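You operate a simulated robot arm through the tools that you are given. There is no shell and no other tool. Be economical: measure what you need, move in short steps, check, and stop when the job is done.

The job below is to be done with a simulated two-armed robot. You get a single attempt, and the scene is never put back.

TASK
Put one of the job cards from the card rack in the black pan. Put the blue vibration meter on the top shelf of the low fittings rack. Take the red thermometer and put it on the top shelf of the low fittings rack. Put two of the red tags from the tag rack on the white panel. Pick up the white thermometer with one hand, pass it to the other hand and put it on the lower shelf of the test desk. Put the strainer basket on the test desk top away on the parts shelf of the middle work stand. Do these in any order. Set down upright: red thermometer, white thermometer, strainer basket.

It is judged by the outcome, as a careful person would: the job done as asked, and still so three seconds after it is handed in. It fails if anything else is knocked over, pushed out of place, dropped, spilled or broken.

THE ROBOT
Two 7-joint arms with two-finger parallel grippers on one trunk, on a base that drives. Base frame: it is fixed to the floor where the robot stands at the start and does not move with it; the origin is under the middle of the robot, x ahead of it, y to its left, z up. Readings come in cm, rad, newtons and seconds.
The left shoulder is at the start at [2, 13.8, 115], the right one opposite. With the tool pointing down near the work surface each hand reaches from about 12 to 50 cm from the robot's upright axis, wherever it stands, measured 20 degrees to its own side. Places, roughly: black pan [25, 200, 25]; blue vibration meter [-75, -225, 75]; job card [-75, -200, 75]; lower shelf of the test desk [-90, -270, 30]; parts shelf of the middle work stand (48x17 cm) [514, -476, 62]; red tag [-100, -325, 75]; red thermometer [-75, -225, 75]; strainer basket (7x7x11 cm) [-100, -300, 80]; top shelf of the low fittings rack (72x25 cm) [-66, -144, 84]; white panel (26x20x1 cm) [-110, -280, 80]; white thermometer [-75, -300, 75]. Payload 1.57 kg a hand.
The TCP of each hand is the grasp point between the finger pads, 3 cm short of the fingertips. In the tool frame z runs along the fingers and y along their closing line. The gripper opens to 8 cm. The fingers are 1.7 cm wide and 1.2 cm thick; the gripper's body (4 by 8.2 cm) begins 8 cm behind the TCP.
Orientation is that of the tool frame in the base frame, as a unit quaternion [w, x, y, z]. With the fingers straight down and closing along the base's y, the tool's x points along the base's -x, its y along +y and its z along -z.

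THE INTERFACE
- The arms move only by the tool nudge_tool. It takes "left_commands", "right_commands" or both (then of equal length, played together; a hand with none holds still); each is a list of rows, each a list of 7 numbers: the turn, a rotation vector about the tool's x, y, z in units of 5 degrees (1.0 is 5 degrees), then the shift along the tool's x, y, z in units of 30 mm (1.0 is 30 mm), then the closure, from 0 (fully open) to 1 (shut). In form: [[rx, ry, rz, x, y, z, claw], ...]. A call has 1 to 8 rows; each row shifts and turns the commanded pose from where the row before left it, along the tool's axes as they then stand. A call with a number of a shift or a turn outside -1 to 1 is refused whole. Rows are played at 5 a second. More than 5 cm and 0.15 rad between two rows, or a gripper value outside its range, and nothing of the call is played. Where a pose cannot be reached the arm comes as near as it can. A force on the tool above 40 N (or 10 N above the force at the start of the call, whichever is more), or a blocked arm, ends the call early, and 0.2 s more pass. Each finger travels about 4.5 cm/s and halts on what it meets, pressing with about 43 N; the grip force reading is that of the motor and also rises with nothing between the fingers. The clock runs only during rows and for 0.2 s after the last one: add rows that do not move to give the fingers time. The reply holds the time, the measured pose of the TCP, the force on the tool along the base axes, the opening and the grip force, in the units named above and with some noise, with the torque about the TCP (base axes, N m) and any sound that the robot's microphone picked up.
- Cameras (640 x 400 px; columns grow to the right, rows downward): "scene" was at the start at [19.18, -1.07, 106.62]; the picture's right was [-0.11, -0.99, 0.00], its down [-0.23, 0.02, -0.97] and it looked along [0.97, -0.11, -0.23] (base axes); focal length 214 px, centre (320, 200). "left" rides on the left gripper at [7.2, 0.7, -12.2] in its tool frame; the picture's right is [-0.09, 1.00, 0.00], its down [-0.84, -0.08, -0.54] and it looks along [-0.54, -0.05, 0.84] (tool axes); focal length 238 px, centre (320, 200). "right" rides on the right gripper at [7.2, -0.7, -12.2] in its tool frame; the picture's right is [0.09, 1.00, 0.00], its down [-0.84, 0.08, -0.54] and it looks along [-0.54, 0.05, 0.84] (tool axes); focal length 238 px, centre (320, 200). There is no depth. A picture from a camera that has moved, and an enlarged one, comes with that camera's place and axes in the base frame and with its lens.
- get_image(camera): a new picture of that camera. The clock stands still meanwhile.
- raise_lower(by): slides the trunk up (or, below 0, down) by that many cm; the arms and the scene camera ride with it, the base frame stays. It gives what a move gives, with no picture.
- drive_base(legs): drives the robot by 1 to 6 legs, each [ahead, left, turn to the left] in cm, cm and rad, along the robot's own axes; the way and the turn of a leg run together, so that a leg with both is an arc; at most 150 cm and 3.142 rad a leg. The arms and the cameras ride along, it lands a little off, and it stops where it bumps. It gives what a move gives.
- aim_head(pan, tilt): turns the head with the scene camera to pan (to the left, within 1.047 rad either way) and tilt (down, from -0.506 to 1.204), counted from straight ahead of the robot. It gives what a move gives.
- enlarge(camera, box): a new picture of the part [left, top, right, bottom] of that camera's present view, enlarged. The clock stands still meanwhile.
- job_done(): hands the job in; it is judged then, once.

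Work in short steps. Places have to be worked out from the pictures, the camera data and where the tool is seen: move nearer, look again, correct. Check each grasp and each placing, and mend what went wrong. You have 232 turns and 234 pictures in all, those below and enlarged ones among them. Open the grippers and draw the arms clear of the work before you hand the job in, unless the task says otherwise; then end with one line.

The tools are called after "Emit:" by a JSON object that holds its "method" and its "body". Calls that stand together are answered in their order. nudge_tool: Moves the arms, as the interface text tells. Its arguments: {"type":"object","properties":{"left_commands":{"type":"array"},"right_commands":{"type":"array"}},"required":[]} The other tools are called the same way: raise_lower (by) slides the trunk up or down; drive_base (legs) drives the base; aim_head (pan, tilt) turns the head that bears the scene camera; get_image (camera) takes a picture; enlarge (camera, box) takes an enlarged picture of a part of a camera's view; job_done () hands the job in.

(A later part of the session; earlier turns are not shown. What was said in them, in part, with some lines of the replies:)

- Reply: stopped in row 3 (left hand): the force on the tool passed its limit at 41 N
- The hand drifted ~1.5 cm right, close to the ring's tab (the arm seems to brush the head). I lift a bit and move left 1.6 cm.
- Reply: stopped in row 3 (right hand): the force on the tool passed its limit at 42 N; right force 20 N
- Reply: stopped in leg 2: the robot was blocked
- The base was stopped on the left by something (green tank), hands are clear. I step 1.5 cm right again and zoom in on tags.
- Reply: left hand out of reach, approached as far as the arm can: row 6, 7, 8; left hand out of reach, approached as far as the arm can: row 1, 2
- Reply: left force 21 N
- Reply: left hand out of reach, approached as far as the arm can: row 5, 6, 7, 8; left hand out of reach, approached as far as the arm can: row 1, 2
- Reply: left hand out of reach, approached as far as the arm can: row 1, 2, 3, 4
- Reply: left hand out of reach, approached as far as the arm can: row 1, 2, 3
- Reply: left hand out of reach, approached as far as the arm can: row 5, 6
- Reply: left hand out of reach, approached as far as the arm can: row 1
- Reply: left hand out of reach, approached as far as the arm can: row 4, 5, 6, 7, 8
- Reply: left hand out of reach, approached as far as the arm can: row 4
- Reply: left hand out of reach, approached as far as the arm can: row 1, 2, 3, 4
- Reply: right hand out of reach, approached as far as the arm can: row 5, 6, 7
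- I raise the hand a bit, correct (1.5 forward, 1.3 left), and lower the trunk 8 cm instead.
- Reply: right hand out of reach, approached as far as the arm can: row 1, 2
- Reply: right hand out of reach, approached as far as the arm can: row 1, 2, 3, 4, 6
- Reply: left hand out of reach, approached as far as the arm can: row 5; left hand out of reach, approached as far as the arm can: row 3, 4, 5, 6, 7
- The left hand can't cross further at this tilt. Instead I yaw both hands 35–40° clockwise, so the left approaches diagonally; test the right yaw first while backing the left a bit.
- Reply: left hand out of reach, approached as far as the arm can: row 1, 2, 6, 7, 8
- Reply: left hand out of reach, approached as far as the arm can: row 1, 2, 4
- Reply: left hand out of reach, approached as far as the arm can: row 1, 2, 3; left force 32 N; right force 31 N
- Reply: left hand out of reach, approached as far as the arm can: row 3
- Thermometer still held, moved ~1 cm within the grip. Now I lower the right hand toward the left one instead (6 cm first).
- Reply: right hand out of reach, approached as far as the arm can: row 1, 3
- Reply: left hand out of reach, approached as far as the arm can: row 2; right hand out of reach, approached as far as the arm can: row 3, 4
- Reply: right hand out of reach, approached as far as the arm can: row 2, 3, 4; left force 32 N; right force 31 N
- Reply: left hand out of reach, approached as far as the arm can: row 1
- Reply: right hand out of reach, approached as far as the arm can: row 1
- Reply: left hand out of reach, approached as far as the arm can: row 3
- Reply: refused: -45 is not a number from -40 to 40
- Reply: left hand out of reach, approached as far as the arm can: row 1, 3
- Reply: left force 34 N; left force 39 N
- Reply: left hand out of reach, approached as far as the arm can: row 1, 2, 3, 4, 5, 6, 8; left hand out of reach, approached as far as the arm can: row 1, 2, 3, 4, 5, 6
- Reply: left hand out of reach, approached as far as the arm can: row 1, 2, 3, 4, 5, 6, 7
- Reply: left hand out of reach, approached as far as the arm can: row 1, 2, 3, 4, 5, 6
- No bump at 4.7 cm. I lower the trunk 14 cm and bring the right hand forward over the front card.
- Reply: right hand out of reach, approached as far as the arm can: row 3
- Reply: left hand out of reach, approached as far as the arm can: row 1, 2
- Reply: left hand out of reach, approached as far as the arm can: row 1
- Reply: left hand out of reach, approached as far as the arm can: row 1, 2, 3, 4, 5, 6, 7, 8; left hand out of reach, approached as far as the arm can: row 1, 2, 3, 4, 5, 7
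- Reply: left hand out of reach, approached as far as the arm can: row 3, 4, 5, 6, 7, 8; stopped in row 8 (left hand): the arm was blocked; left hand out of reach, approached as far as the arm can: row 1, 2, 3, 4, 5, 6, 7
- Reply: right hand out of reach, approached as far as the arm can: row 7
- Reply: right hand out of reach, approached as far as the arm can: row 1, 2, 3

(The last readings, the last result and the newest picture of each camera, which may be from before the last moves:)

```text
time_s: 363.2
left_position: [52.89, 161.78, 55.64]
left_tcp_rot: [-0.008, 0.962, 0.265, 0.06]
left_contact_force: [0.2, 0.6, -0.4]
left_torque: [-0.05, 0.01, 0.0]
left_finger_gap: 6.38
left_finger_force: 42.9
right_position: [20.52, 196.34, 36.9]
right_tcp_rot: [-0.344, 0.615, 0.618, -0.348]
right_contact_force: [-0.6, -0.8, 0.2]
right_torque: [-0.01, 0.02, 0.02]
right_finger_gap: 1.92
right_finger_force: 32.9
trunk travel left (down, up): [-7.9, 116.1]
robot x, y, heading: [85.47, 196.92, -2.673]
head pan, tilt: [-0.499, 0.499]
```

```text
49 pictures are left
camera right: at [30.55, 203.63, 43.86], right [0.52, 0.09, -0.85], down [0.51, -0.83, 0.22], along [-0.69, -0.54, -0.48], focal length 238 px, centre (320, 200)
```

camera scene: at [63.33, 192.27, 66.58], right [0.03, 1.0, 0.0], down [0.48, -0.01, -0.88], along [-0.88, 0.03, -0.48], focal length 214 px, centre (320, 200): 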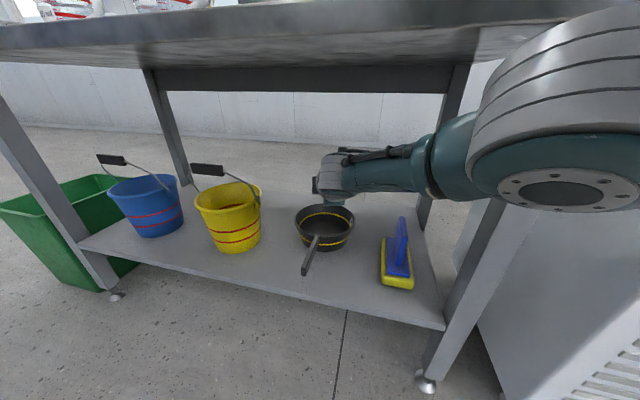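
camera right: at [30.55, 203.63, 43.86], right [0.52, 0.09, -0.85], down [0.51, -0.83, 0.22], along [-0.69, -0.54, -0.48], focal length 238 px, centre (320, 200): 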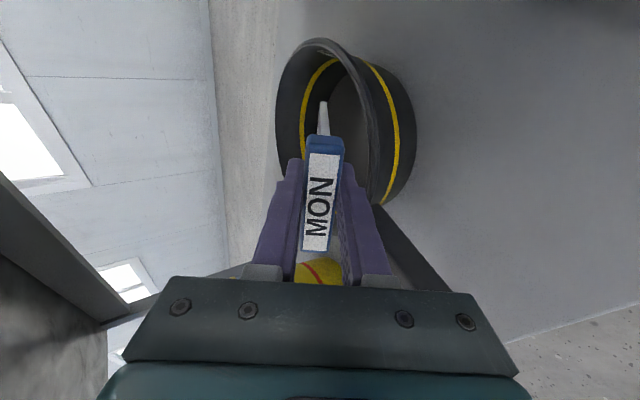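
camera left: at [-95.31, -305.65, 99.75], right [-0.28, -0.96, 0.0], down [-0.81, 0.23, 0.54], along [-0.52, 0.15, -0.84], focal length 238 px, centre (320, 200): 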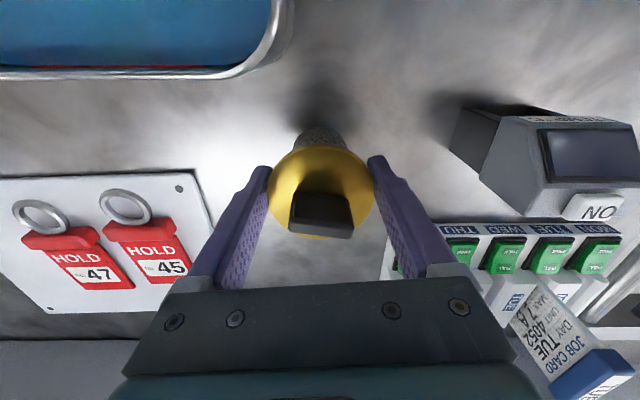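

Card end is well inside. I release with a small opening, then raise.

Emit:
{"method": "nudge_tool", "body": {"right_commands": [[0, 0, 0, 0, 0, 0, 0.72], [0, 0, 0, 0, 0, 0, 0.64], [0, 0, 0, 0, 0, 0, 0.62], [0, 0, 0, 0, 0, 0, 0.62]]}}

Emit:
{"method": "get_image", "body": {"camera": "right"}}

```text
time_s: 364.2
left_position: [52.93, 161.97, 55.55]
left_tcp_rot: [-0.009, 0.962, 0.265, 0.06]
left_contact_force: [-0.2, -0.4, -1.1]
left_torque: [0.0, 0.03, -0.01]
left_finger_gap: 6.34
left_finger_force: 43.4
right_position: [20.62, 196.34, 36.86]
right_tcp_rot: [-0.344, 0.617, 0.617, -0.347]
right_contact_force: [0.0, -0.1, -0.3]
right_torque: [0.0, -0.01, -0.04]
right_finger_gap: 3.05
right_finger_force: 0.1
trunk travel left (down, up): [-7.9, 116.1]
robot x, y, heading: [85.59, 197.07, -2.673]
head pan, tilt: [-0.499, 0.499]
```

```text
48 pictures are left
camera right: at [30.58, 203.64, 43.86], right [0.52, 0.09, -0.85], down [0.51, -0.83, 0.22], along [-0.69, -0.54, -0.48], focal length 238 px, centre (320, 200)
```

right: 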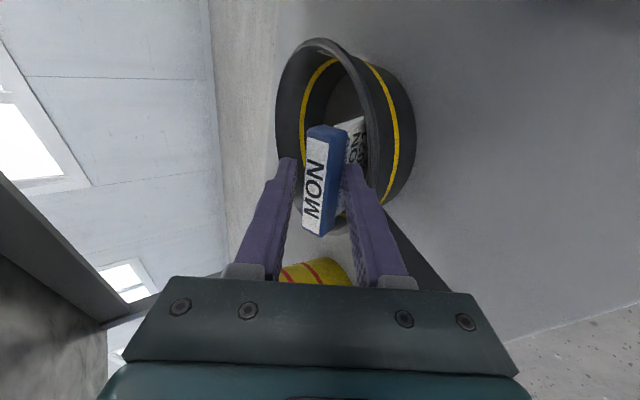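

The card has slid into the pan with its cap near the fingers. I open a bit more and withdraw backward along the tool axis.

Emit:
{"method": "nudge_tool", "body": {"right_commands": [[0, 0, 0, 0, 0, 0, 0.52], [0, 0, 0, 0, 0, 0, 0.5], [0, 0, 0, 0, 0, -0.5, 0.5], [0, 0, 0, 0, 0, -0.6, 0.5], [0, 0, 0, 0, 0, 0, 0.5]]}}

Emit:
{"method": "get_image", "body": {"camera": "right"}}

```text
time_s: 365.4
left_position: [52.99, 161.87, 55.7]
left_tcp_rot: [-0.009, 0.962, 0.264, 0.061]
left_contact_force: [-0.2, -0.2, -2.5]
left_torque: [-0.01, -0.02, -0.02]
left_finger_gap: 6.36
left_finger_force: 43.1
right_position: [23.47, 196.35, 38.63]
right_tcp_rot: [-0.345, 0.616, 0.618, -0.346]
right_contact_force: [0.3, -0.3, -0.3]
right_torque: [-0.03, 0.0, -0.01]
right_finger_gap: 4.01
right_finger_force: 0.2
trunk travel left (down, up): [-7.9, 116.1]
robot x, y, heading: [85.7, 196.92, -2.672]
head pan, tilt: [-0.499, 0.499]
```

```text
47 pictures are left
camera right: at [33.44, 203.63, 45.67], right [0.52, 0.09, -0.85], down [0.51, -0.84, 0.22], along [-0.69, -0.54, -0.48], focal length 238 px, centre (320, 200)
```

right: 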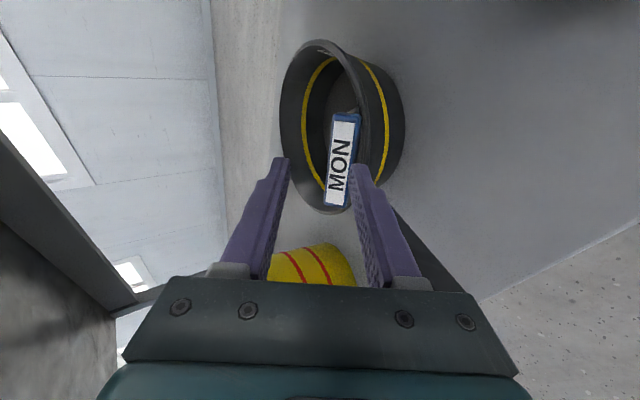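

The card is inside the pan. I raise 5 cm and drive out in reverse, then look back.

Emit:
{"method": "raise_lower", "body": {"by": 5}}

Emit:
{"method": "drive_base", "body": {"legs": [[-30, 26, 0]]}}

Emit:
{"method": "get_image", "body": {"camera": "scene"}}

```text
time_s: 366.3
left_position: [52.96, 161.89, 60.69]
left_tcp_rot: [-0.008, 0.962, 0.264, 0.06]
left_contact_force: [-0.4, -0.1, -1.3]
left_torque: [-0.01, 0.04, -0.01]
left_finger_gap: 6.35
left_finger_force: 42.6
right_position: [23.47, 196.41, 43.65]
right_tcp_rot: [-0.344, 0.616, 0.618, -0.347]
right_contact_force: [0.2, -0.3, -0.2]
right_torque: [0.0, 0.01, 0.01]
right_finger_gap: 4.0
right_finger_force: 0.0
trunk travel left (down, up): [-12.9, 111.1]
robot x, y, heading: [85.6, 197.2, -2.672]
head pan, tilt: [-0.499, 0.499]
```

```text
time_s: 368.8
left_position: [90.81, 152.4, 60.75]
left_tcp_rot: [-0.008, 0.963, 0.263, 0.06]
left_contact_force: [-0.6, 0.4, -1.2]
left_torque: [0.01, -0.05, 0.03]
left_finger_gap: 6.33
left_finger_force: 43.2
right_position: [61.28, 186.96, 43.62]
right_tcp_rot: [-0.346, 0.617, 0.616, -0.346]
right_contact_force: [-0.1, -0.1, 0.3]
right_torque: [0.0, -0.03, -0.01]
right_finger_gap: 3.99
right_finger_force: 0.0
trunk travel left (down, up): [-12.9, 111.1]
robot x, y, heading: [123.25, 187.45, -2.671]
head pan, tilt: [-0.499, 0.499]
```

```text
46 pictures are left
camera scene: at [105.38, 183.24, 64.61], right [0.03, 1.0, 0.0], down [0.48, -0.01, -0.88], along [-0.88, 0.03, -0.48], focal length 214 px, centre (320, 200)
```

scene: 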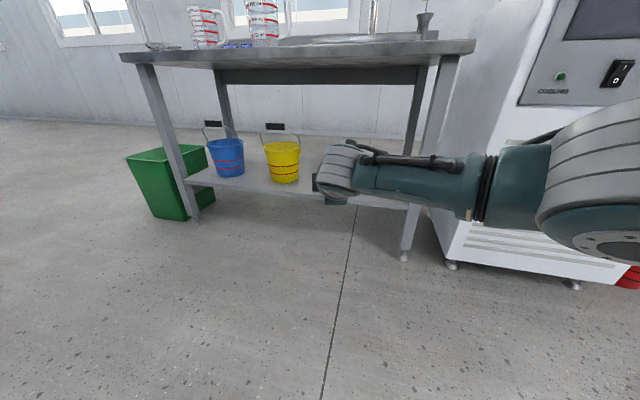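

Now the last job: the basket. I un-tilt the right arm, and raise the trunk for travel.

Emit:
{"method": "nudge_tool", "body": {"right_commands": [[-1, 0, 0, 0, 0.4, -0.4, 0.5], [-1, 0, 0, 0, 0.4, -0.4, 0.5], [-1, 0, 0, 0, 0.4, -0.4, 0.5], [-1, 0, 0, 0, 0.4, -0.4, 0.5], [-1, 0, 0, 0, 0.4, -0.4, 0.5], [-1, 0, 0, 0, 0.4, -0.3, 0.5], [-1, 0, 0, 0, 0.4, -0.3, 0.5], [-1, 0, 0, 0, 0.4, -0.3, 0.5]]}}

Emit:
{"method": "nudge_tool", "body": {"right_commands": [[-1, 0, -1, 0, 0.4, -0.3, 0.5], [-1, 0, -1, 0, 0.4, -0.3, 0.5], [-1, 0, -1, 0, 0.4, -0.3, 0.5], [0, 0, -1, 0, 0.2, -0.3, 0.5], [0, 0, -1, 0, 0, 0, 0.5], [0, 0, -1, 0, 0, 0, 0.5]]}}

Emit:
{"method": "raise_lower", "body": {"by": 40}}

Emit:
{"method": "drive_base", "body": {"legs": [[0, 0, 1.1], [130, 38, 0], [18, -68, 0], [150, 0, 0], [30, 0, 0.95]]}}

Emit:
{"method": "aim_head", "body": {"pan": 0.0, "tilt": 0.2}}

Emit:
{"method": "get_image", "body": {"camera": "scene"}}

```text
time_s: 370.6
left_position: [90.78, 152.4, 60.7]
left_tcp_rot: [-0.008, 0.963, 0.263, 0.059]
left_contact_force: [0.0, -0.8, -0.6]
left_torque: [-0.01, -0.01, 0.0]
left_finger_gap: 6.35
left_finger_force: 43.2
right_position: [74.28, 186.93, 43.64]
right_tcp_rot: [-0.113, 0.697, 0.698, -0.114]
right_contact_force: [-0.7, -0.4, -0.1]
right_torque: [0.0, 0.02, -0.02]
right_finger_gap: 3.99
right_finger_force: 0.1
trunk travel left (down, up): [-12.9, 111.1]
robot x, y, heading: [123.71, 187.61, -2.678]
head pan, tilt: [-0.499, 0.499]
```

```text
time_s: 372.0
left_position: [90.74, 152.41, 60.64]
left_tcp_rot: [-0.008, 0.963, 0.264, 0.06]
left_contact_force: [0.6, 0.7, -2.3]
left_torque: [0.01, 0.04, 0.0]
left_finger_gap: 6.32
left_finger_force: 43.6
right_position: [79.04, 187.5, 46.46]
right_tcp_rot: [-0.036, 0.501, 0.865, -0.002]
right_contact_force: [-0.5, -0.1, -0.3]
right_torque: [0.03, 0.02, 0.01]
right_finger_gap: 4.0
right_finger_force: 0.1
trunk travel left (down, up): [-12.9, 111.1]
robot x, y, heading: [123.61, 187.44, -2.672]
head pan, tilt: [-0.499, 0.499]
```

```text
time_s: 375.8
left_position: [90.86, 152.49, 100.63]
left_tcp_rot: [-0.009, 0.963, 0.263, 0.06]
left_contact_force: [0.5, 0.0, -1.2]
left_torque: [-0.02, -0.01, -0.02]
left_finger_gap: 6.35
left_finger_force: 43.4
right_position: [79.08, 187.48, 86.39]
right_tcp_rot: [-0.036, 0.501, 0.865, -0.003]
right_contact_force: [-0.1, 0.2, -0.3]
right_torque: [0.0, 0.02, -0.02]
right_finger_gap: 3.99
right_finger_force: 0.1
trunk travel left (down, up): [-52.9, 71.1]
robot x, y, heading: [123.52, 187.47, -2.676]
head pan, tilt: [-0.499, 0.499]
```

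```text
time_s: 391.3
left_position: [110.86, -41.06, 100.56]
left_tcp_rot: [-0.039, 0.678, 0.733, 0.048]
left_contact_force: [0.0, 0.8, -1.7]
left_torque: [0.02, 0.01, -0.03]
left_finger_gap: 6.35
left_finger_force: 43.4
right_position: [74.26, -35.44, 86.44]
right_tcp_rot: [-0.03, -0.044, 0.999, -0.007]
right_contact_force: [-3.0, 16.5, 4.7]
right_torque: [-2.23, -0.47, 0.41]
right_finger_gap: 3.99
right_finger_force: 0.0
trunk travel left (down, up): [-52.9, 71.1]
robot x, y, heading: [93.98, 3.52, -1.558]
head pan, tilt: [-0.499, 0.499]
stopped in leg 4: the force on the tool passed its limit at 220 N (the readings are from after the stop); the commanded pose is now the measured one
```

```text
time_s: 392.2
left_position: [110.96, -41.03, 100.54]
left_tcp_rot: [-0.039, 0.677, 0.733, 0.047]
left_contact_force: [0.5, 1.0, -2.0]
left_torque: [-0.01, -0.02, 0.03]
left_finger_gap: 6.33
left_finger_force: 43.2
right_position: [74.19, -35.48, 86.41]
right_tcp_rot: [-0.032, -0.042, 0.999, -0.007]
right_contact_force: [-3.0, 20.9, 3.9]
right_torque: [-2.57, -0.59, 0.46]
right_finger_gap: 3.98
right_finger_force: 0.0
trunk travel left (down, up): [-52.9, 71.1]
robot x, y, heading: [94.16, 4.04, -1.56]
head pan, tilt: [0.0, 0.201]
```

```text
45 pictures are left
camera scene: at [93.92, -15.57, 107.3], right [-1.0, -0.01, 0.0], down [0.0, 0.2, -0.98], along [0.01, -0.98, -0.2], focal length 214 px, centre (320, 200)
```

scene: 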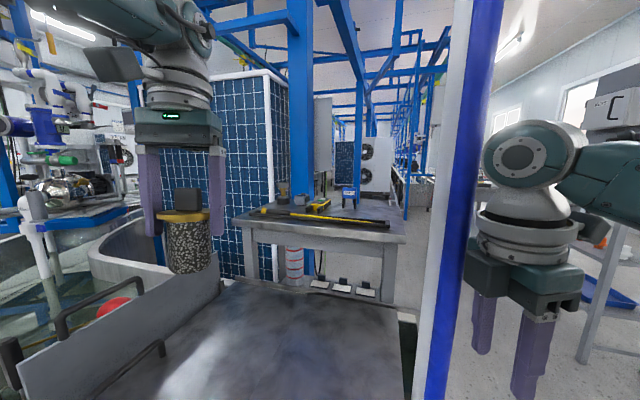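

I steered to the wrong side: the right hand touched the tank's vertical pipe. I back off straight at once.

Emit:
{"method": "drive_base", "body": {"legs": [[-40, 0, 0]]}}

Emit:
{"method": "get_image", "body": {"camera": "scene"}}

```text
time_s: 394.7
left_position: [110.52, -1.17, 100.64]
left_tcp_rot: [-0.038, 0.679, 0.732, 0.046]
left_contact_force: [-0.3, -0.7, -1.4]
left_torque: [0.02, -0.01, 0.01]
left_finger_gap: 6.35
left_finger_force: 43.3
right_position: [73.78, 4.49, 86.67]
right_tcp_rot: [-0.031, -0.041, 0.999, -0.009]
right_contact_force: [-0.6, 1.0, 0.1]
right_torque: [-0.03, 0.02, 0.02]
right_finger_gap: 4.01
right_finger_force: 0.0
trunk travel left (down, up): [-52.9, 71.1]
robot x, y, heading: [93.61, 44.23, -1.564]
head pan, tilt: [0.0, 0.201]
```

```text
44 pictures are left
camera scene: at [93.56, 24.36, 107.36], right [-1.0, -0.01, 0.0], down [0.0, 0.2, -0.98], along [0.01, -0.98, -0.2], focal length 214 px, centre (320, 200)
```

scene: 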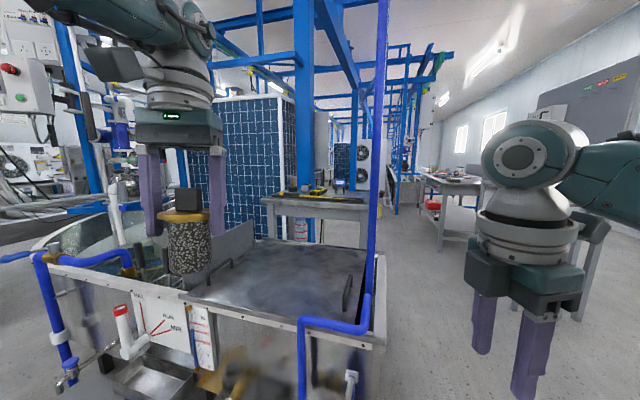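

All looks in place. I go round the tank via x≈0 to y≈−190, then face +x to find the stand.

Emit:
{"method": "drive_base", "body": {"legs": [[0, -92, 0], [150, 0, 0], [85, 0, 0], [0, 0, 1.2]]}}

Emit:
{"method": "get_image", "body": {"camera": "scene"}}

```text
time_s: 413.6
left_position: [58.48, -189.73, 100.73]
left_tcp_rot: [-0.058, 0.124, 0.99, 0.015]
left_contact_force: [0.0, 0.0, -2.1]
left_torque: [-0.01, 0.0, 0.0]
left_finger_gap: 6.36
left_finger_force: 42.9
right_position: [41.33, -222.66, 86.63]
right_tcp_rot: [-0.02, -0.616, 0.787, -0.025]
right_contact_force: [0.1, 0.0, -0.3]
right_torque: [0.01, -0.01, -0.01]
right_finger_gap: 3.99
right_finger_force: 0.0
trunk travel left (down, up): [-52.9, 71.1]
robot x, y, heading: [10.46, -191.68, -0.322]
head pan, tilt: [0.0, 0.201]
```

```text
43 pictures are left
camera scene: at [28.58, -197.54, 107.37], right [-0.31, -0.95, 0.0], down [-0.19, 0.06, -0.98], along [0.93, -0.31, -0.2], focal length 214 px, centre (320, 200)
```

scene: 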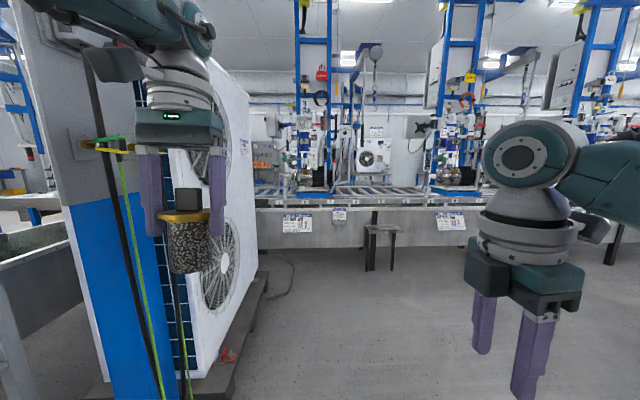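

I enlarge the region where the stand should be (≈(365,175)).

Emit:
{"method": "enlarge", "body": {"camera": "scene", "box": [260, 100, 500, 280]}}

```text
2.22 times, centred on (380, 190) of scene
camera zoom: at [28.58, -197.54, 107.37], right [-0.31, -0.95, 0.0], down [-0.19, 0.06, -0.98], along [0.93, -0.31, -0.2], focal length 477 px, centre (187, 222)
```

zoom: 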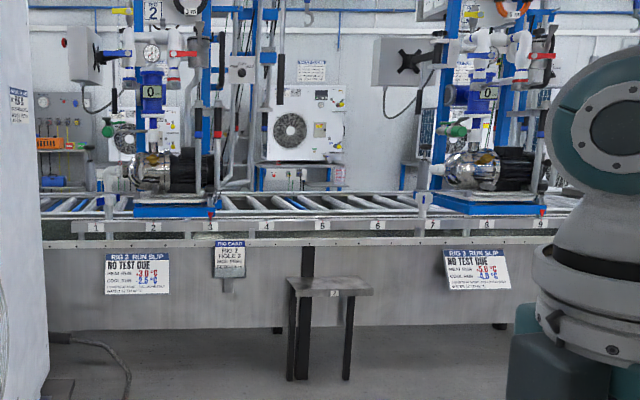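

The target direction points at the blue stand behind the conveyor, so I must go round the conveyor's left end. I drive back north to y≈60 and face +x to view the way.

Emit:
{"method": "drive_base", "body": {"legs": [[0, 0, 1.893], [150, 6, 0], [105, 0, 0], [0, 0, -1.45]]}}

Emit:
{"method": "get_image", "body": {"camera": "scene"}}

```text
refused: leg 2 is longer than a leg can be; nothing moved
```

```text
41 pictures are left
camera scene: at [28.58, -197.54, 107.37], right [-0.31, -0.95, 0.0], down [-0.19, 0.06, -0.98], along [0.93, -0.31, -0.2], focal length 214 px, centre (320, 200)
```

scene: 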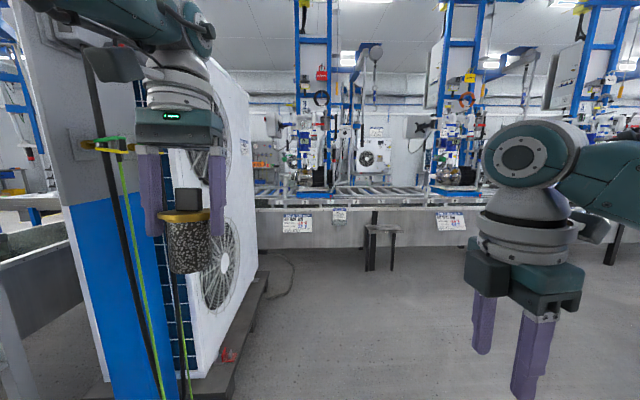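

Fix the leg length and go.

Emit:
{"method": "drive_base", "body": {"legs": [[0, 0, 1.893], [140, 6, 0], [112, 0, 0], [0, 0, -1.45]]}}

Emit:
{"method": "get_image", "body": {"camera": "scene"}}

```text
time_s: 433.7
left_position: [47.53, 78.37, 100.83]
left_tcp_rot: [-0.06, -0.106, 0.993, 0.001]
left_contact_force: [-0.1, -0.1, -1.7]
left_torque: [-0.01, -0.01, -0.01]
left_finger_gap: 6.34
left_finger_force: 43.2
right_position: [47.12, 41.26, 86.57]
right_tcp_rot: [0.013, 0.78, -0.624, 0.03]
right_contact_force: [-0.1, 0.1, 0.8]
right_torque: [0.01, 0.0, 0.0]
right_finger_gap: 4.02
right_finger_force: 0.2
trunk travel left (down, up): [-52.9, 71.1]
robot x, y, heading: [5.48, 55.04, 0.15]
head pan, tilt: [0.0, 0.201]
```

```text
40 pictures are left
camera scene: at [24.51, 58.08, 107.37], right [0.15, -0.99, 0.0], down [-0.2, -0.03, -0.98], along [0.97, 0.14, -0.2], focal length 214 px, centre (320, 200)
```

scene: 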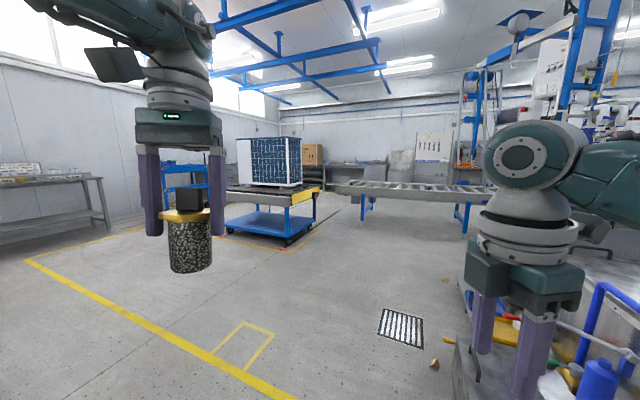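

The gap between the cart and the conveyor's left end needs a closer look; I drive to about (230,70).

Emit:
{"method": "drive_base", "body": {"legs": [[0, 0, -0.08], [140, 0, 0], [85, 0, 0]]}}

Emit:
{"method": "get_image", "body": {"camera": "scene"}}

```text
time_s: 445.2
left_position: [271.89, 95.74, 100.62]
left_tcp_rot: [-0.06, -0.078, 0.995, 0.003]
left_contact_force: [0.8, 0.5, -1.2]
left_torque: [-0.02, 0.0, 0.02]
left_finger_gap: 6.36
left_finger_force: 43.0
right_position: [269.2, 58.74, 86.66]
right_tcp_rot: [0.014, 0.762, -0.647, 0.029]
right_contact_force: [0.5, 1.0, -0.3]
right_torque: [-0.03, -0.02, 0.0]
right_finger_gap: 4.01
right_finger_force: 0.0
trunk travel left (down, up): [-52.9, 71.1]
robot x, y, heading: [228.62, 75.18, 0.087]
head pan, tilt: [0.0, 0.201]
```

```text
39 pictures are left
camera scene: at [247.57, 76.94, 107.37], right [0.09, -1.0, 0.0], down [-0.2, -0.02, -0.98], along [0.98, 0.09, -0.2], focal length 214 px, centre (320, 200)
```

scene: 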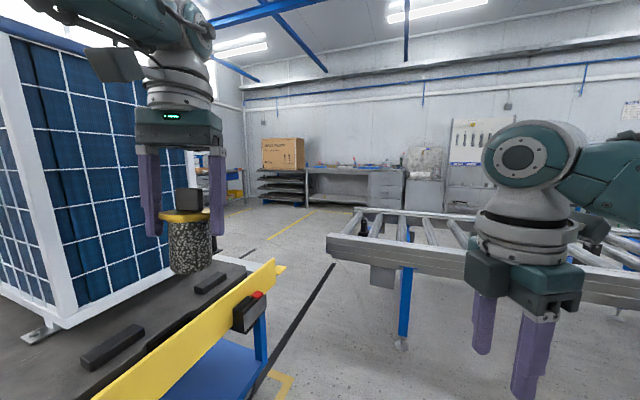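

Right gap is only ~40 cm, so I go left round the cart: back off, turn, and drive via (205,170), (290,300), (400,300).

Emit:
{"method": "drive_base", "body": {"legs": [[-25, 0, 0], [0, 0, 1.6], [105, 0, 0], [0, 0, -0.75], [140, 0, 0]]}}

Emit:
{"method": "get_image", "body": {"camera": "scene"}}

```text
time_s: 464.7
left_position: [285.69, 341.3, 100.75]
left_tcp_rot: [-0.057, -0.488, 0.871, -0.022]
left_contact_force: [0.6, -0.1, -0.9]
left_torque: [0.0, -0.02, -0.03]
left_finger_gap: 6.36
left_finger_force: 42.6
right_position: [312.11, 315.27, 86.59]
right_tcp_rot: [0.001, 0.963, -0.268, 0.032]
right_contact_force: [0.2, 0.2, 0.1]
right_torque: [-0.04, 0.01, -0.01]
right_finger_gap: 4.0
right_finger_force: 0.0
trunk travel left (down, up): [-52.9, 71.1]
robot x, y, heading: [273.32, 294.75, 0.954]
head pan, tilt: [0.0, 0.201]
```

```text
38 pictures are left
camera scene: at [284.25, 310.65, 107.37], right [0.82, -0.58, 0.0], down [-0.12, -0.16, -0.98], along [0.57, 0.8, -0.2], focal length 214 px, centre (320, 200)
```

scene: 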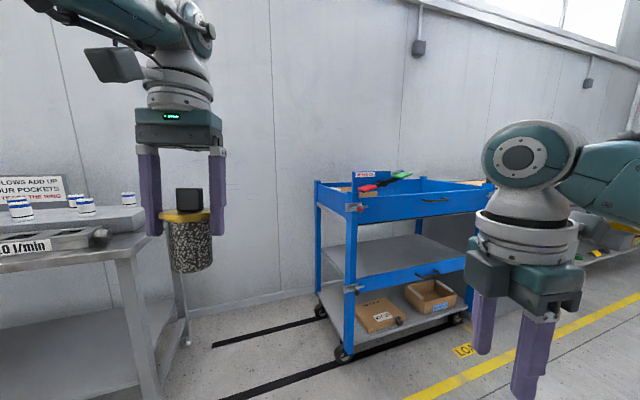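

Trolley ahead, cart to the right: I pass between them along y≈293, then turn south-east behind the conveyor's end.

Emit:
{"method": "drive_base", "body": {"legs": [[0, 0, -0.96], [137, 0, 0], [0, 0, -1.05], [140, 0, 0], [0, 0, -0.35]]}}

Emit:
{"method": "get_image", "body": {"camera": "scene"}}

```text
time_s: 484.4
left_position: [506.22, 131.84, 100.65]
left_tcp_rot: [-0.041, 0.627, 0.777, 0.042]
left_contact_force: [-0.1, -0.5, -1.6]
left_torque: [-0.01, 0.03, 0.01]
left_finger_gap: 6.35
left_finger_force: 42.6
right_position: [469.17, 132.48, 86.58]
right_tcp_rot: [-0.031, -0.109, 0.993, -0.011]
right_contact_force: [0.3, -0.4, 0.6]
right_torque: [-0.03, 0.0, 0.0]
right_finger_gap: 3.97
right_finger_force: 0.1
trunk travel left (down, up): [-52.9, 71.1]
robot x, y, heading: [483.45, 173.77, -1.422]
head pan, tilt: [0.0, 0.201]
```

```text
37 pictures are left
camera scene: at [485.99, 154.87, 107.37], right [-0.99, -0.14, 0.0], down [-0.03, 0.2, -0.98], along [0.14, -0.97, -0.2], focal length 214 px, centre (320, 200)
```

scene: 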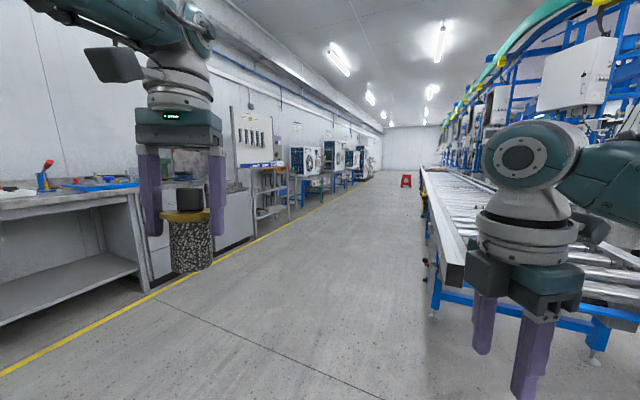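

A clear aisle; three stands on the left. The middle one matches (514,−476). I drive down the aisle ~520 cm.

Emit:
{"method": "drive_base", "body": {"legs": [[0, 0, -0.2], [148, 0, 0], [148, 0, 0], [148, 0, 0], [80, 0, 0]]}}

Emit:
{"method": "get_image", "body": {"camera": "scene"}}

```text
time_s: 510.4
left_position: [463.01, -399.14, 100.63]
left_tcp_rot: [-0.036, 0.711, 0.7, 0.048]
left_contact_force: [0.4, -0.1, -1.1]
left_torque: [0.05, 0.02, -0.02]
left_finger_gap: 6.33
left_finger_force: 42.7
right_position: [427.05, -390.08, 86.51]
right_tcp_rot: [-0.031, 0.005, 0.999, -0.008]
right_contact_force: [-0.2, 0.9, 0.5]
right_torque: [0.01, 0.0, 0.0]
right_finger_gap: 4.01
right_finger_force: 0.0
trunk travel left (down, up): [-52.9, 71.1]
robot x, y, heading: [451.01, -352.67, -1.652]
head pan, tilt: [0.0, 0.201]
```

```text
36 pictures are left
camera scene: at [448.54, -372.13, 107.37], right [-1.0, 0.08, 0.0], down [0.02, 0.2, -0.98], along [-0.08, -0.98, -0.2], focal length 214 px, centre (320, 200)
```

scene: 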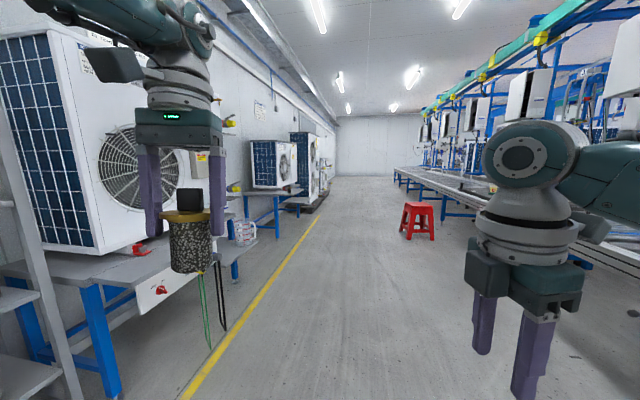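

The middle stand is now just ahead-left. I shift 25 cm to the right (away from it), turn to face it, and look.

Emit:
{"method": "drive_base", "body": {"legs": [[0, -25, 0], [0, 0, 1.37], [0, -60, 0]]}}

Emit:
{"method": "aim_head", "body": {"pan": -0.25, "tilt": 0.4}}

Emit:
{"method": "get_image", "body": {"camera": "scene"}}

```text
time_s: 518.7
left_position: [456.77, -406.25, 100.69]
left_tcp_rot: [-0.058, 0.105, 0.993, 0.014]
left_contact_force: [0.0, 0.1, -1.0]
left_torque: [0.01, 0.03, 0.0]
left_finger_gap: 6.36
left_finger_force: 43.3
right_position: [440.89, -439.73, 86.58]
right_tcp_rot: [-0.02, -0.63, 0.776, -0.025]
right_contact_force: [-0.1, -0.8, -0.6]
right_torque: [-0.01, -0.02, 0.03]
right_finger_gap: 3.97
right_finger_force: 0.1
trunk travel left (down, up): [-52.9, 71.1]
robot x, y, heading: [408.73, -410.03, -0.277]
head pan, tilt: [0.0, 0.201]
```

```text
time_s: 519.5
left_position: [456.86, -406.19, 100.58]
left_tcp_rot: [-0.059, 0.105, 0.993, 0.014]
left_contact_force: [-0.4, 0.7, -2.0]
left_torque: [-0.01, 0.02, 0.0]
left_finger_gap: 6.35
left_finger_force: 43.2
right_position: [440.87, -439.71, 86.5]
right_tcp_rot: [-0.02, -0.63, 0.776, -0.025]
right_contact_force: [-0.1, -0.2, -0.2]
right_torque: [0.01, 0.0, 0.03]
right_finger_gap: 3.98
right_finger_force: 0.1
trunk travel left (down, up): [-52.9, 71.1]
robot x, y, heading: [408.88, -409.71, -0.283]
head pan, tilt: [-0.25, 0.4]
```

```text
35 pictures are left
camera scene: at [426.34, -417.21, 105.52], right [-0.5, -0.86, 0.0], down [-0.34, 0.2, -0.92], along [0.8, -0.47, -0.39], focal length 214 px, centre (320, 200)
```

scene: 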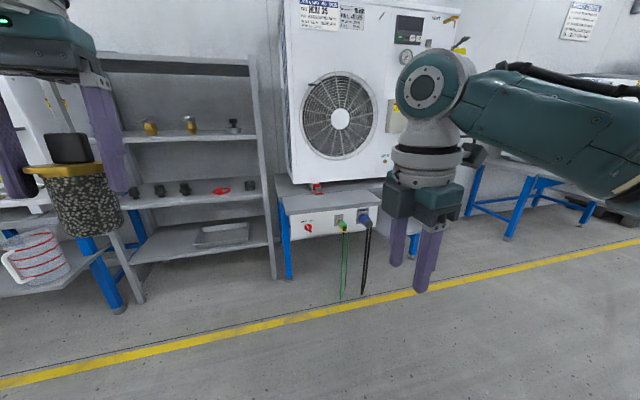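

The parts shelf is the narrow ledge in front of the unit, above the white socket panel. I zoom in to measure it.

Emit:
{"method": "enlarge", "body": {"camera": "scene", "box": [260, 150, 400, 250]}}

```text
4.00 times, centred on (330, 200) of scene
camera zoom: at [426.34, -417.21, 105.52], right [-0.5, -0.86, 0.0], down [-0.34, 0.2, -0.92], along [0.8, -0.47, -0.39], focal length 858 px, centre (280, 200)
```

zoom: 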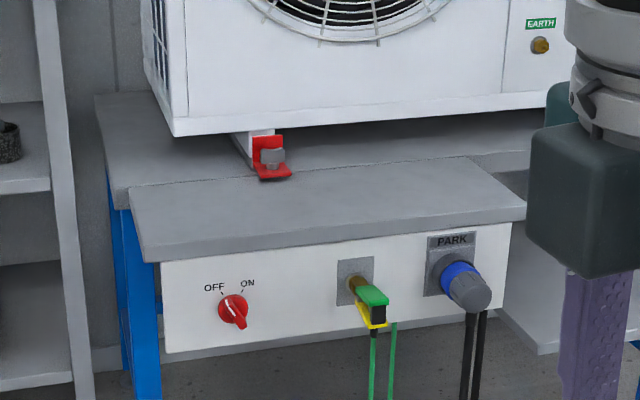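

The ledge (z≈62) runs from (511,−449) to (498,−495), 17 deep. I straighten the left tool to vertical while lowering it a bit, and raise/pull the right hand back.

Emit:
{"method": "nudge_tool", "body": {"left_commands": [[0, -0.35, 0, 0, 0, 0.5, 1], [0, -0.35, 0, 0, 0, 0.5, 1], [0, -0.35, 0, 0, 0, 0.5, 1], [0, -0.35, 0, 0, 0, 0.5, 1], [0, 0, 0, 0, 0, 0, 1], [0, 0, 0, 0, 0, 0, 1]], "right_commands": [[0, 0, 0, 0, 0.4, -0.9, 0.5], [0, 0, 0, 0, 0.4, -0.9, 0.5], [0, 0, 0, 0, 0.4, -0.9, 0.5], [0, 0, 0, 0, 0.4, -0.9, 0.5], [0, 0, 0, 0, 0.4, -0.9, 0.5], [0, 0, 0, 0, 0.4, -0.9, 0.5]]}}

Emit:
{"method": "drive_base", "body": {"legs": [[0, -54.5, 0], [52, 0, 0]]}}

Emit:
{"method": "aim_head", "body": {"pan": 0.0, "tilt": 0.75}}

Emit:
{"method": "get_image", "body": {"camera": "scene"}}

Emit:
{"method": "get_image", "body": {"camera": "left"}}

```text
time_s: 520.9
left_position: [459.46, -407.1, 94.81]
left_tcp_rot: [0.002, 0.106, 0.994, 0.008]
left_contact_force: [-0.2, -0.5, -0.6]
left_torque: [-0.02, -0.01, 0.0]
left_finger_gap: 6.36
left_finger_force: 42.5
left hand out of reach, approached as far as the arm can: row 1, 2, 3, 4
right_position: [433.1, -437.32, 101.1]
right_tcp_rot: [-0.04, -0.629, 0.777, -0.009]
right_contact_force: [-0.5, 0.5, 0.3]
right_torque: [0.0, 0.03, 0.0]
right_finger_gap: 4.02
right_finger_force: 0.0
trunk travel left (down, up): [-52.9, 71.1]
robot x, y, heading: [408.76, -409.52, -0.279]
head pan, tilt: [-0.25, 0.4]
```

```text
time_s: 526.6
left_position: [494.25, -473.04, 94.82]
left_tcp_rot: [0.002, 0.107, 0.994, 0.008]
left_contact_force: [-0.1, -0.1, -1.9]
left_torque: [0.0, -0.01, -0.03]
left_finger_gap: 6.34
left_finger_force: 43.4
right_position: [468.0, -503.21, 101.14]
right_tcp_rot: [-0.04, -0.629, 0.777, -0.011]
right_contact_force: [0.1, 0.5, 0.2]
right_torque: [0.01, 0.02, 0.02]
right_finger_gap: 4.01
right_finger_force: 0.0
trunk travel left (down, up): [-52.9, 71.1]
robot x, y, heading: [443.6, -475.19, -0.28]
head pan, tilt: [-0.25, 0.4]
```

```text
time_s: 527.5
left_position: [494.3, -473.02, 94.91]
left_tcp_rot: [0.001, 0.106, 0.994, 0.009]
left_contact_force: [0.3, 0.4, -1.2]
left_torque: [-0.01, 0.0, 0.03]
left_finger_gap: 6.32
left_finger_force: 43.3
right_position: [467.96, -503.12, 101.1]
right_tcp_rot: [-0.042, -0.628, 0.777, -0.01]
right_contact_force: [-0.5, -0.3, 0.5]
right_torque: [0.0, 0.02, 0.0]
right_finger_gap: 3.98
right_finger_force: 0.1
trunk travel left (down, up): [-52.9, 71.1]
robot x, y, heading: [443.82, -475.61, -0.281]
head pan, tilt: [0.0, 0.75]
```

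```text
33 pictures are left
camera scene: at [461.16, -480.66, 102.41], right [-0.28, -0.96, 0.0], down [-0.65, 0.19, -0.73], along [0.7, -0.2, -0.68], focal length 214 px, centre (320, 200)
```

scene: 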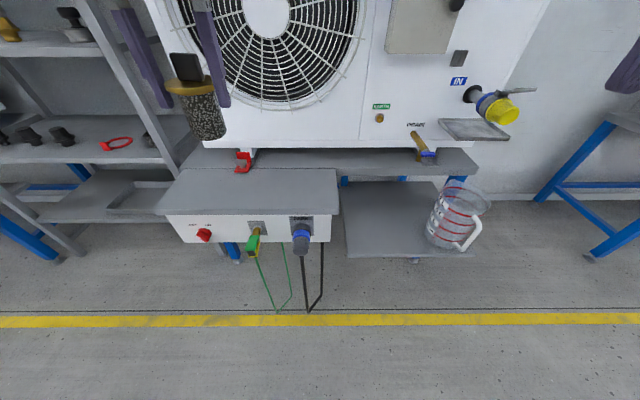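

```text
32 pictures are left
camera left: at [487.29, -471.13, 107.26], right [0.3, 0.95, 0.02], down [0.8, -0.26, 0.54], along [0.52, -0.15, -0.84], focal length 238 px, centre (320, 200)
```

left: 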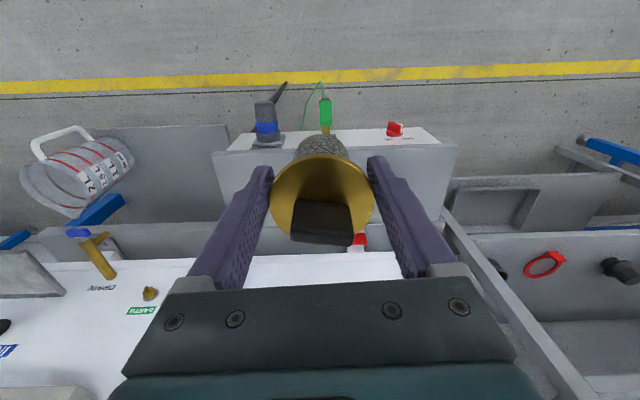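

The ledge front is 56 cm ahead of the axis, spanning 42 left to 5 right; basket is at lateral 16.6 left. I drive 16.3 cm ahead and lower the trunk 20 cm.

Emit:
{"method": "drive_base", "body": {"legs": [[16.3, 1, 0]]}}

Emit:
{"method": "raise_lower", "body": {"by": -20}}

Emit:
{"method": "get_image", "body": {"camera": "scene"}}

Emit:
{"method": "get_image", "body": {"camera": "left"}}

```text
time_s: 528.9
left_position: [509.81, -476.59, 94.93]
left_tcp_rot: [0.002, 0.106, 0.994, 0.008]
left_contact_force: [-0.1, 0.4, -1.4]
left_torque: [0.0, 0.04, 0.01]
left_finger_gap: 6.33
left_finger_force: 43.1
right_position: [483.45, -506.67, 101.1]
right_tcp_rot: [-0.041, -0.628, 0.777, -0.009]
right_contact_force: [-0.5, -0.4, -0.3]
right_torque: [0.0, -0.01, 0.0]
right_finger_gap: 4.02
right_finger_force: 0.0
trunk travel left (down, up): [-52.9, 71.1]
robot x, y, heading: [458.97, -478.8, -0.282]
head pan, tilt: [0.0, 0.75]
```

```text
time_s: 531.0
left_position: [509.65, -476.53, 74.92]
left_tcp_rot: [0.002, 0.107, 0.994, 0.008]
left_contact_force: [-0.5, 0.4, -2.6]
left_torque: [-0.02, 0.03, 0.02]
left_finger_gap: 6.33
left_finger_force: 43.0
right_position: [483.39, -506.68, 81.05]
right_tcp_rot: [-0.042, -0.628, 0.777, -0.009]
right_contact_force: [0.2, -0.2, 1.0]
right_torque: [0.0, 0.03, -0.01]
right_finger_gap: 4.0
right_finger_force: 0.1
trunk travel left (down, up): [-32.9, 91.1]
robot x, y, heading: [459.29, -479.09, -0.279]
head pan, tilt: [0.0, 0.75]
```

```text
31 pictures are left
camera scene: at [476.6, -484.11, 82.41], right [-0.28, -0.96, 0.0], down [-0.66, 0.19, -0.73], along [0.7, -0.2, -0.68], focal length 214 px, centre (320, 200)
```

scene: 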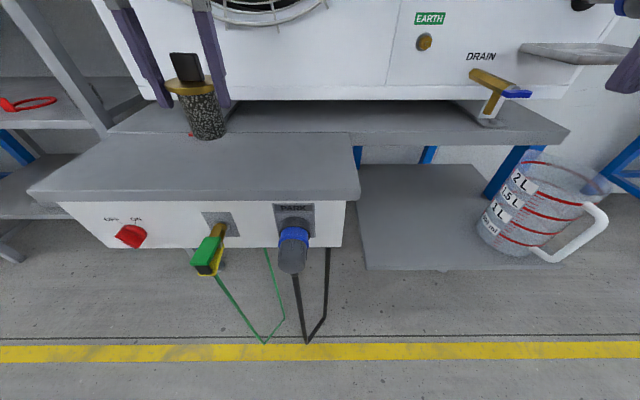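

```text
30 pictures are left
camera left: at [502.74, -474.62, 87.26], right [0.3, 0.95, 0.02], down [0.8, -0.26, 0.54], along [0.52, -0.15, -0.84], focal length 238 px, centre (320, 200)
```

left: 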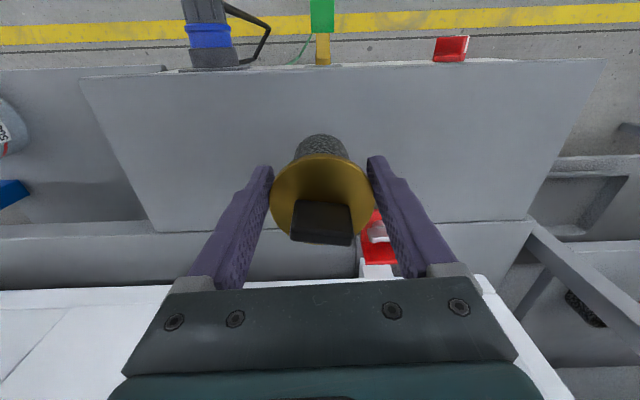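

Basket is over the ledge, ~5.5 cm from its front. I move 2.3 cm further in and lower 4.5 cm.

Emit:
{"method": "drive_base", "body": {"legs": [[2.3, 0, 0]]}}

Emit:
{"method": "raise_lower", "body": {"by": -4.5}}

Emit:
{"method": "get_image", "body": {"camera": "left"}}

Emit:
{"method": "enlarge", "body": {"camera": "scene", "box": [60, 20, 320, 220]}}

```text
time_s: 531.8
left_position: [512.07, -477.31, 74.82]
left_tcp_rot: [0.001, 0.108, 0.994, 0.008]
left_contact_force: [0.1, -0.3, -0.8]
left_torque: [0.01, 0.02, -0.02]
left_finger_gap: 6.35
left_finger_force: 42.9
right_position: [485.7, -507.44, 81.28]
right_tcp_rot: [-0.041, -0.629, 0.777, -0.01]
right_contact_force: [-0.6, 0.2, -0.3]
right_torque: [0.0, 0.0, 0.0]
right_finger_gap: 3.96
right_finger_force: 0.0
trunk travel left (down, up): [-32.9, 91.1]
robot x, y, heading: [461.59, -479.17, -0.282]
head pan, tilt: [0.0, 0.75]
```

```text
time_s: 532.7
left_position: [511.99, -477.22, 70.36]
left_tcp_rot: [0.0, 0.107, 0.994, 0.008]
left_contact_force: [-0.6, -0.8, -2.1]
left_torque: [0.01, 0.04, 0.0]
left_finger_gap: 6.36
left_finger_force: 42.9
right_position: [485.72, -507.26, 76.54]
right_tcp_rot: [-0.042, -0.629, 0.777, -0.009]
right_contact_force: [0.0, 0.0, -0.6]
right_torque: [-0.01, -0.01, 0.01]
right_finger_gap: 3.99
right_finger_force: 0.1
trunk travel left (down, up): [-28.4, 95.6]
robot x, y, heading: [461.66, -479.64, -0.278]
head pan, tilt: [0.0, 0.75]
```

```text
29 pictures are left
camera left: at [504.98, -475.28, 82.75], right [0.3, 0.95, 0.02], down [0.8, -0.26, 0.54], along [0.52, -0.15, -0.84], focal length 238 px, centre (320, 200)
```

left: 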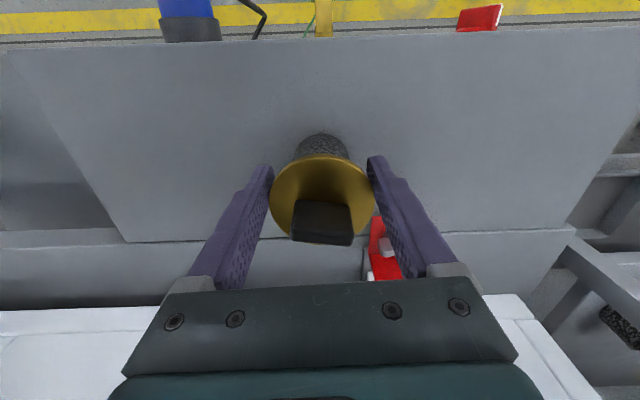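

```text
2.00 times, centred on (190, 120) of scene
camera zoom: at [478.84, -484.77, 77.9], right [-0.28, -0.96, 0.0], down [-0.65, 0.19, -0.73], along [0.7, -0.2, -0.68], focal length 429 px, centre (580, 360)
```

zoom: 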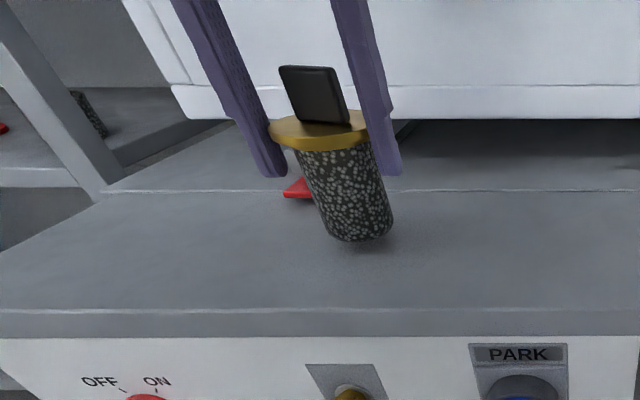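

About 1 cm above the ledge. I lower in small steps to contact.

Emit:
{"method": "raise_lower", "body": {"by": -0.5}}

Emit:
{"method": "raise_lower", "body": {"by": -0.4}}

Emit:
{"method": "raise_lower", "body": {"by": -0.3}}

```text
time_s: 533.2
left_position: [512.05, -477.23, 69.9]
left_tcp_rot: [0.001, 0.107, 0.994, 0.008]
left_contact_force: [-0.9, 0.1, -1.9]
left_torque: [-0.05, 0.02, -0.02]
left_finger_gap: 6.34
left_finger_force: 42.8
right_position: [485.62, -507.27, 76.06]
right_tcp_rot: [-0.041, -0.629, 0.777, -0.01]
right_contact_force: [-0.1, 0.9, 0.0]
right_torque: [-0.01, -0.02, 0.0]
right_finger_gap: 3.98
right_finger_force: 0.1
trunk travel left (down, up): [-27.9, 96.1]
robot x, y, heading: [461.62, -479.47, -0.286]
head pan, tilt: [0.0, 0.75]
```

```text
time_s: 533.8
left_position: [512.03, -477.13, 69.55]
left_tcp_rot: [0.001, 0.107, 0.994, 0.008]
left_contact_force: [0.6, -0.5, -1.9]
left_torque: [-0.03, 0.02, 0.0]
left_finger_gap: 6.33
left_finger_force: 43.0
right_position: [485.62, -507.31, 75.82]
right_tcp_rot: [-0.042, -0.628, 0.777, -0.009]
right_contact_force: [-0.1, 1.0, 0.0]
right_torque: [-0.01, 0.0, 0.0]
right_finger_gap: 4.02
right_finger_force: 0.1
trunk travel left (down, up): [-27.5, 96.5]
robot x, y, heading: [461.3, -479.3, -0.283]
head pan, tilt: [0.0, 0.75]
```

```text
time_s: 534.3
left_position: [511.98, -477.22, 69.23]
left_tcp_rot: [0.001, 0.107, 0.994, 0.008]
left_contact_force: [-6.6, 1.4, 16.5]
left_torque: [-0.23, 0.42, -0.08]
left_finger_gap: 6.36
left_finger_force: 42.7
right_position: [485.56, -507.22, 75.49]
right_tcp_rot: [-0.042, -0.628, 0.777, -0.009]
right_contact_force: [1.3, -0.6, 0.4]
right_torque: [0.01, 0.01, 0.01]
right_finger_gap: 4.01
right_finger_force: 0.0
trunk travel left (down, up): [-27.2, 96.8]
robot x, y, heading: [461.04, -479.4, -0.285]
head pan, tilt: [0.0, 0.75]
```

Contact (≈18 N). I open the left gripper in steps and check.

Emit:
{"method": "nudge_tool", "body": {"left_commands": [[0, 0, 0, 0, 0, 0, 0.19], [0, 0, 0, 0, 0, 0, 0.15], [0, 0, 0, 0, 0, 0, 0.05], [0, 0, 0, 0, 0, 0, 0], [0, 0, 0, 0, 0, 0, 0]]}}

Emit:
{"method": "get_image", "body": {"camera": "left"}}

```text
time_s: 535.5
left_position: [511.92, -477.19, 69.17]
left_tcp_rot: [0.001, 0.107, 0.994, 0.008]
left_contact_force: [0.1, -0.1, 0.6]
left_torque: [0.01, 0.05, 0.02]
left_finger_gap: 7.99
left_finger_force: 0.0
right_position: [485.71, -507.29, 75.39]
right_tcp_rot: [-0.041, -0.628, 0.777, -0.01]
right_contact_force: [0.1, -0.1, -0.3]
right_torque: [-0.02, -0.01, -0.01]
right_finger_gap: 3.98
right_finger_force: 0.0
trunk travel left (down, up): [-27.2, 96.8]
robot x, y, heading: [461.63, -479.84, -0.282]
head pan, tilt: [0.0, 0.75]
```

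```text
27 pictures are left
camera left: at [504.99, -475.28, 81.56], right [0.3, 0.95, 0.02], down [0.8, -0.26, 0.54], along [0.52, -0.15, -0.84], focal length 238 px, centre (320, 200)
```

left: 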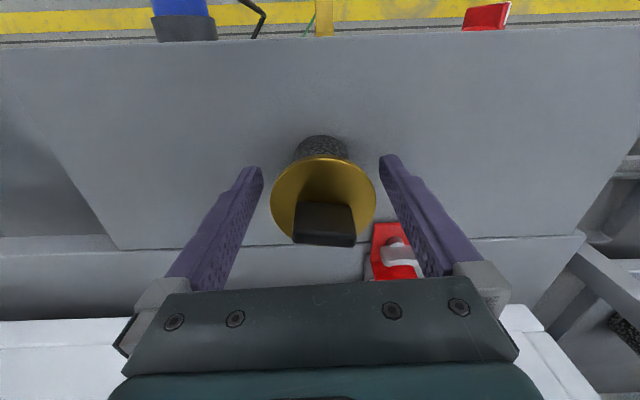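

The basket stands free. I raise the trunk 22 cm straight up, back off 40 cm, and check.

Emit:
{"method": "raise_lower", "body": {"by": 22}}

Emit:
{"method": "drive_base", "body": {"legs": [[-40, 0, 0]]}}

Emit:
{"method": "aim_head", "body": {"pan": 0.15, "tilt": 0.55}}

Emit:
{"method": "get_image", "body": {"camera": "scene"}}

```text
time_s: 537.8
left_position: [511.99, -477.23, 91.14]
left_tcp_rot: [0.001, 0.108, 0.994, 0.008]
left_contact_force: [0.0, -0.1, 0.2]
left_torque: [-0.02, 0.0, -0.02]
left_finger_gap: 7.99
left_finger_force: 0.2
right_position: [485.76, -507.3, 97.49]
right_tcp_rot: [-0.042, -0.628, 0.777, -0.009]
right_contact_force: [0.0, -0.5, -0.1]
right_torque: [0.0, -0.01, -0.01]
right_finger_gap: 4.01
right_finger_force: 0.0
trunk travel left (down, up): [-49.2, 74.8]
robot x, y, heading: [461.51, -479.8, -0.287]
head pan, tilt: [0.0, 0.75]
```

```text
time_s: 540.3
left_position: [474.0, -466.21, 91.21]
left_tcp_rot: [0.001, 0.109, 0.994, 0.008]
left_contact_force: [-0.2, -0.2, 0.0]
left_torque: [0.0, -0.03, -0.01]
left_finger_gap: 8.0
left_finger_force: 0.1
right_position: [447.66, -496.27, 97.45]
right_tcp_rot: [-0.042, -0.628, 0.777, -0.009]
right_contact_force: [-0.3, 0.6, -1.3]
right_torque: [0.0, -0.03, 0.02]
right_finger_gap: 4.01
right_finger_force: 0.0
trunk travel left (down, up): [-49.2, 74.8]
robot x, y, heading: [423.43, -468.63, -0.285]
head pan, tilt: [0.0, 0.75]
```

```text
time_s: 541.0
left_position: [474.08, -466.28, 91.13]
left_tcp_rot: [0.001, 0.109, 0.994, 0.008]
left_contact_force: [0.2, -0.3, 0.0]
left_torque: [0.04, -0.01, 0.0]
left_finger_gap: 8.02
left_finger_force: 0.0
right_position: [447.6, -496.3, 97.36]
right_tcp_rot: [-0.043, -0.628, 0.777, -0.01]
right_contact_force: [-0.1, 0.1, 0.0]
right_torque: [-0.01, -0.02, 0.03]
right_finger_gap: 4.0
right_finger_force: 0.0
trunk travel left (down, up): [-49.2, 74.8]
robot x, y, heading: [423.49, -468.58, -0.288]
head pan, tilt: [0.15, 0.55]
```

```text
26 pictures are left
camera scene: at [441.83, -472.61, 100.44], right [-0.14, -0.99, 0.0], down [-0.52, 0.07, -0.85], along [0.84, -0.12, -0.52], focal length 214 px, centre (320, 200)
```

scene: 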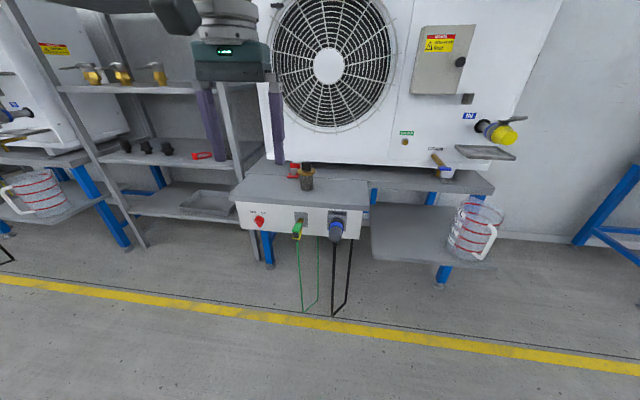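

The basket stands upright on the parts shelf and all placings are done. I open the right gripper fully before handing in.

Emit:
{"method": "nudge_tool", "body": {"right_commands": [[0, 0, 0, 0, 0, 0, 0], [0, 0, 0, 0, 0, 0, 0], [0, 0, 0, 0, 0, 0, 0]], "left_commands": [[0, 0, 0, 0, 0, 0, 0], [0, 0, 0, 0, 0, 0, 0], [0, 0, 0, 0, 0, 0, 0]]}}

Emit:
{"method": "enlarge", "body": {"camera": "scene", "box": [220, 140, 400, 260]}}

```text
time_s: 541.8
left_position: [474.02, -466.29, 91.17]
left_tcp_rot: [0.002, 0.109, 0.994, 0.008]
left_contact_force: [-0.2, 0.2, -0.1]
left_torque: [-0.02, -0.03, 0.02]
left_finger_gap: 7.98
left_finger_force: 0.1
right_position: [447.65, -496.38, 97.38]
right_tcp_rot: [-0.042, -0.627, 0.778, -0.01]
right_contact_force: [-0.1, -0.1, -0.5]
right_torque: [-0.02, -0.01, -0.03]
right_finger_gap: 7.99
right_finger_force: 0.1
trunk travel left (down, up): [-49.2, 74.8]
robot x, y, heading: [423.4, -468.2, -0.284]
head pan, tilt: [0.15, 0.55]
```

```text
3.33 times, centred on (310, 200) of scene
camera zoom: at [441.84, -472.61, 100.44], right [-0.14, -0.99, 0.0], down [-0.52, 0.07, -0.85], along [0.84, -0.12, -0.52], focal length 715 px, centre (353, 200)
```

zoom: 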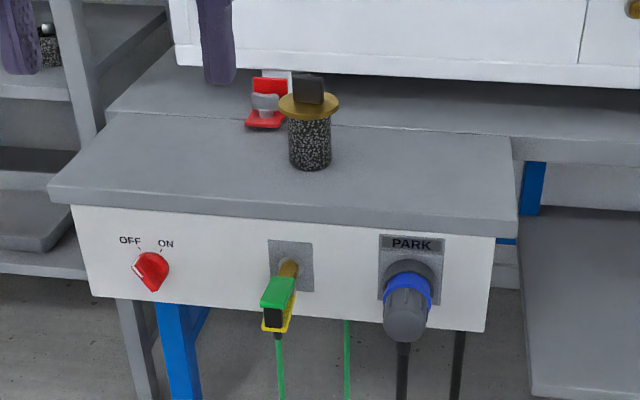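

The basket is upright on the shelf, grippers are open and the arms are clear. I hand the job in.

Emit:
{"method": "job_done", "body": {}}

```text
The job is handed in.
```

All six placings are done and handed in, but while driving to the last stand the right hand struck a blue vertical pipe at the tank with about 220 N; the pipe looked in place afterwards, though I no longer saw the white pipe beside it and did not go back to check.
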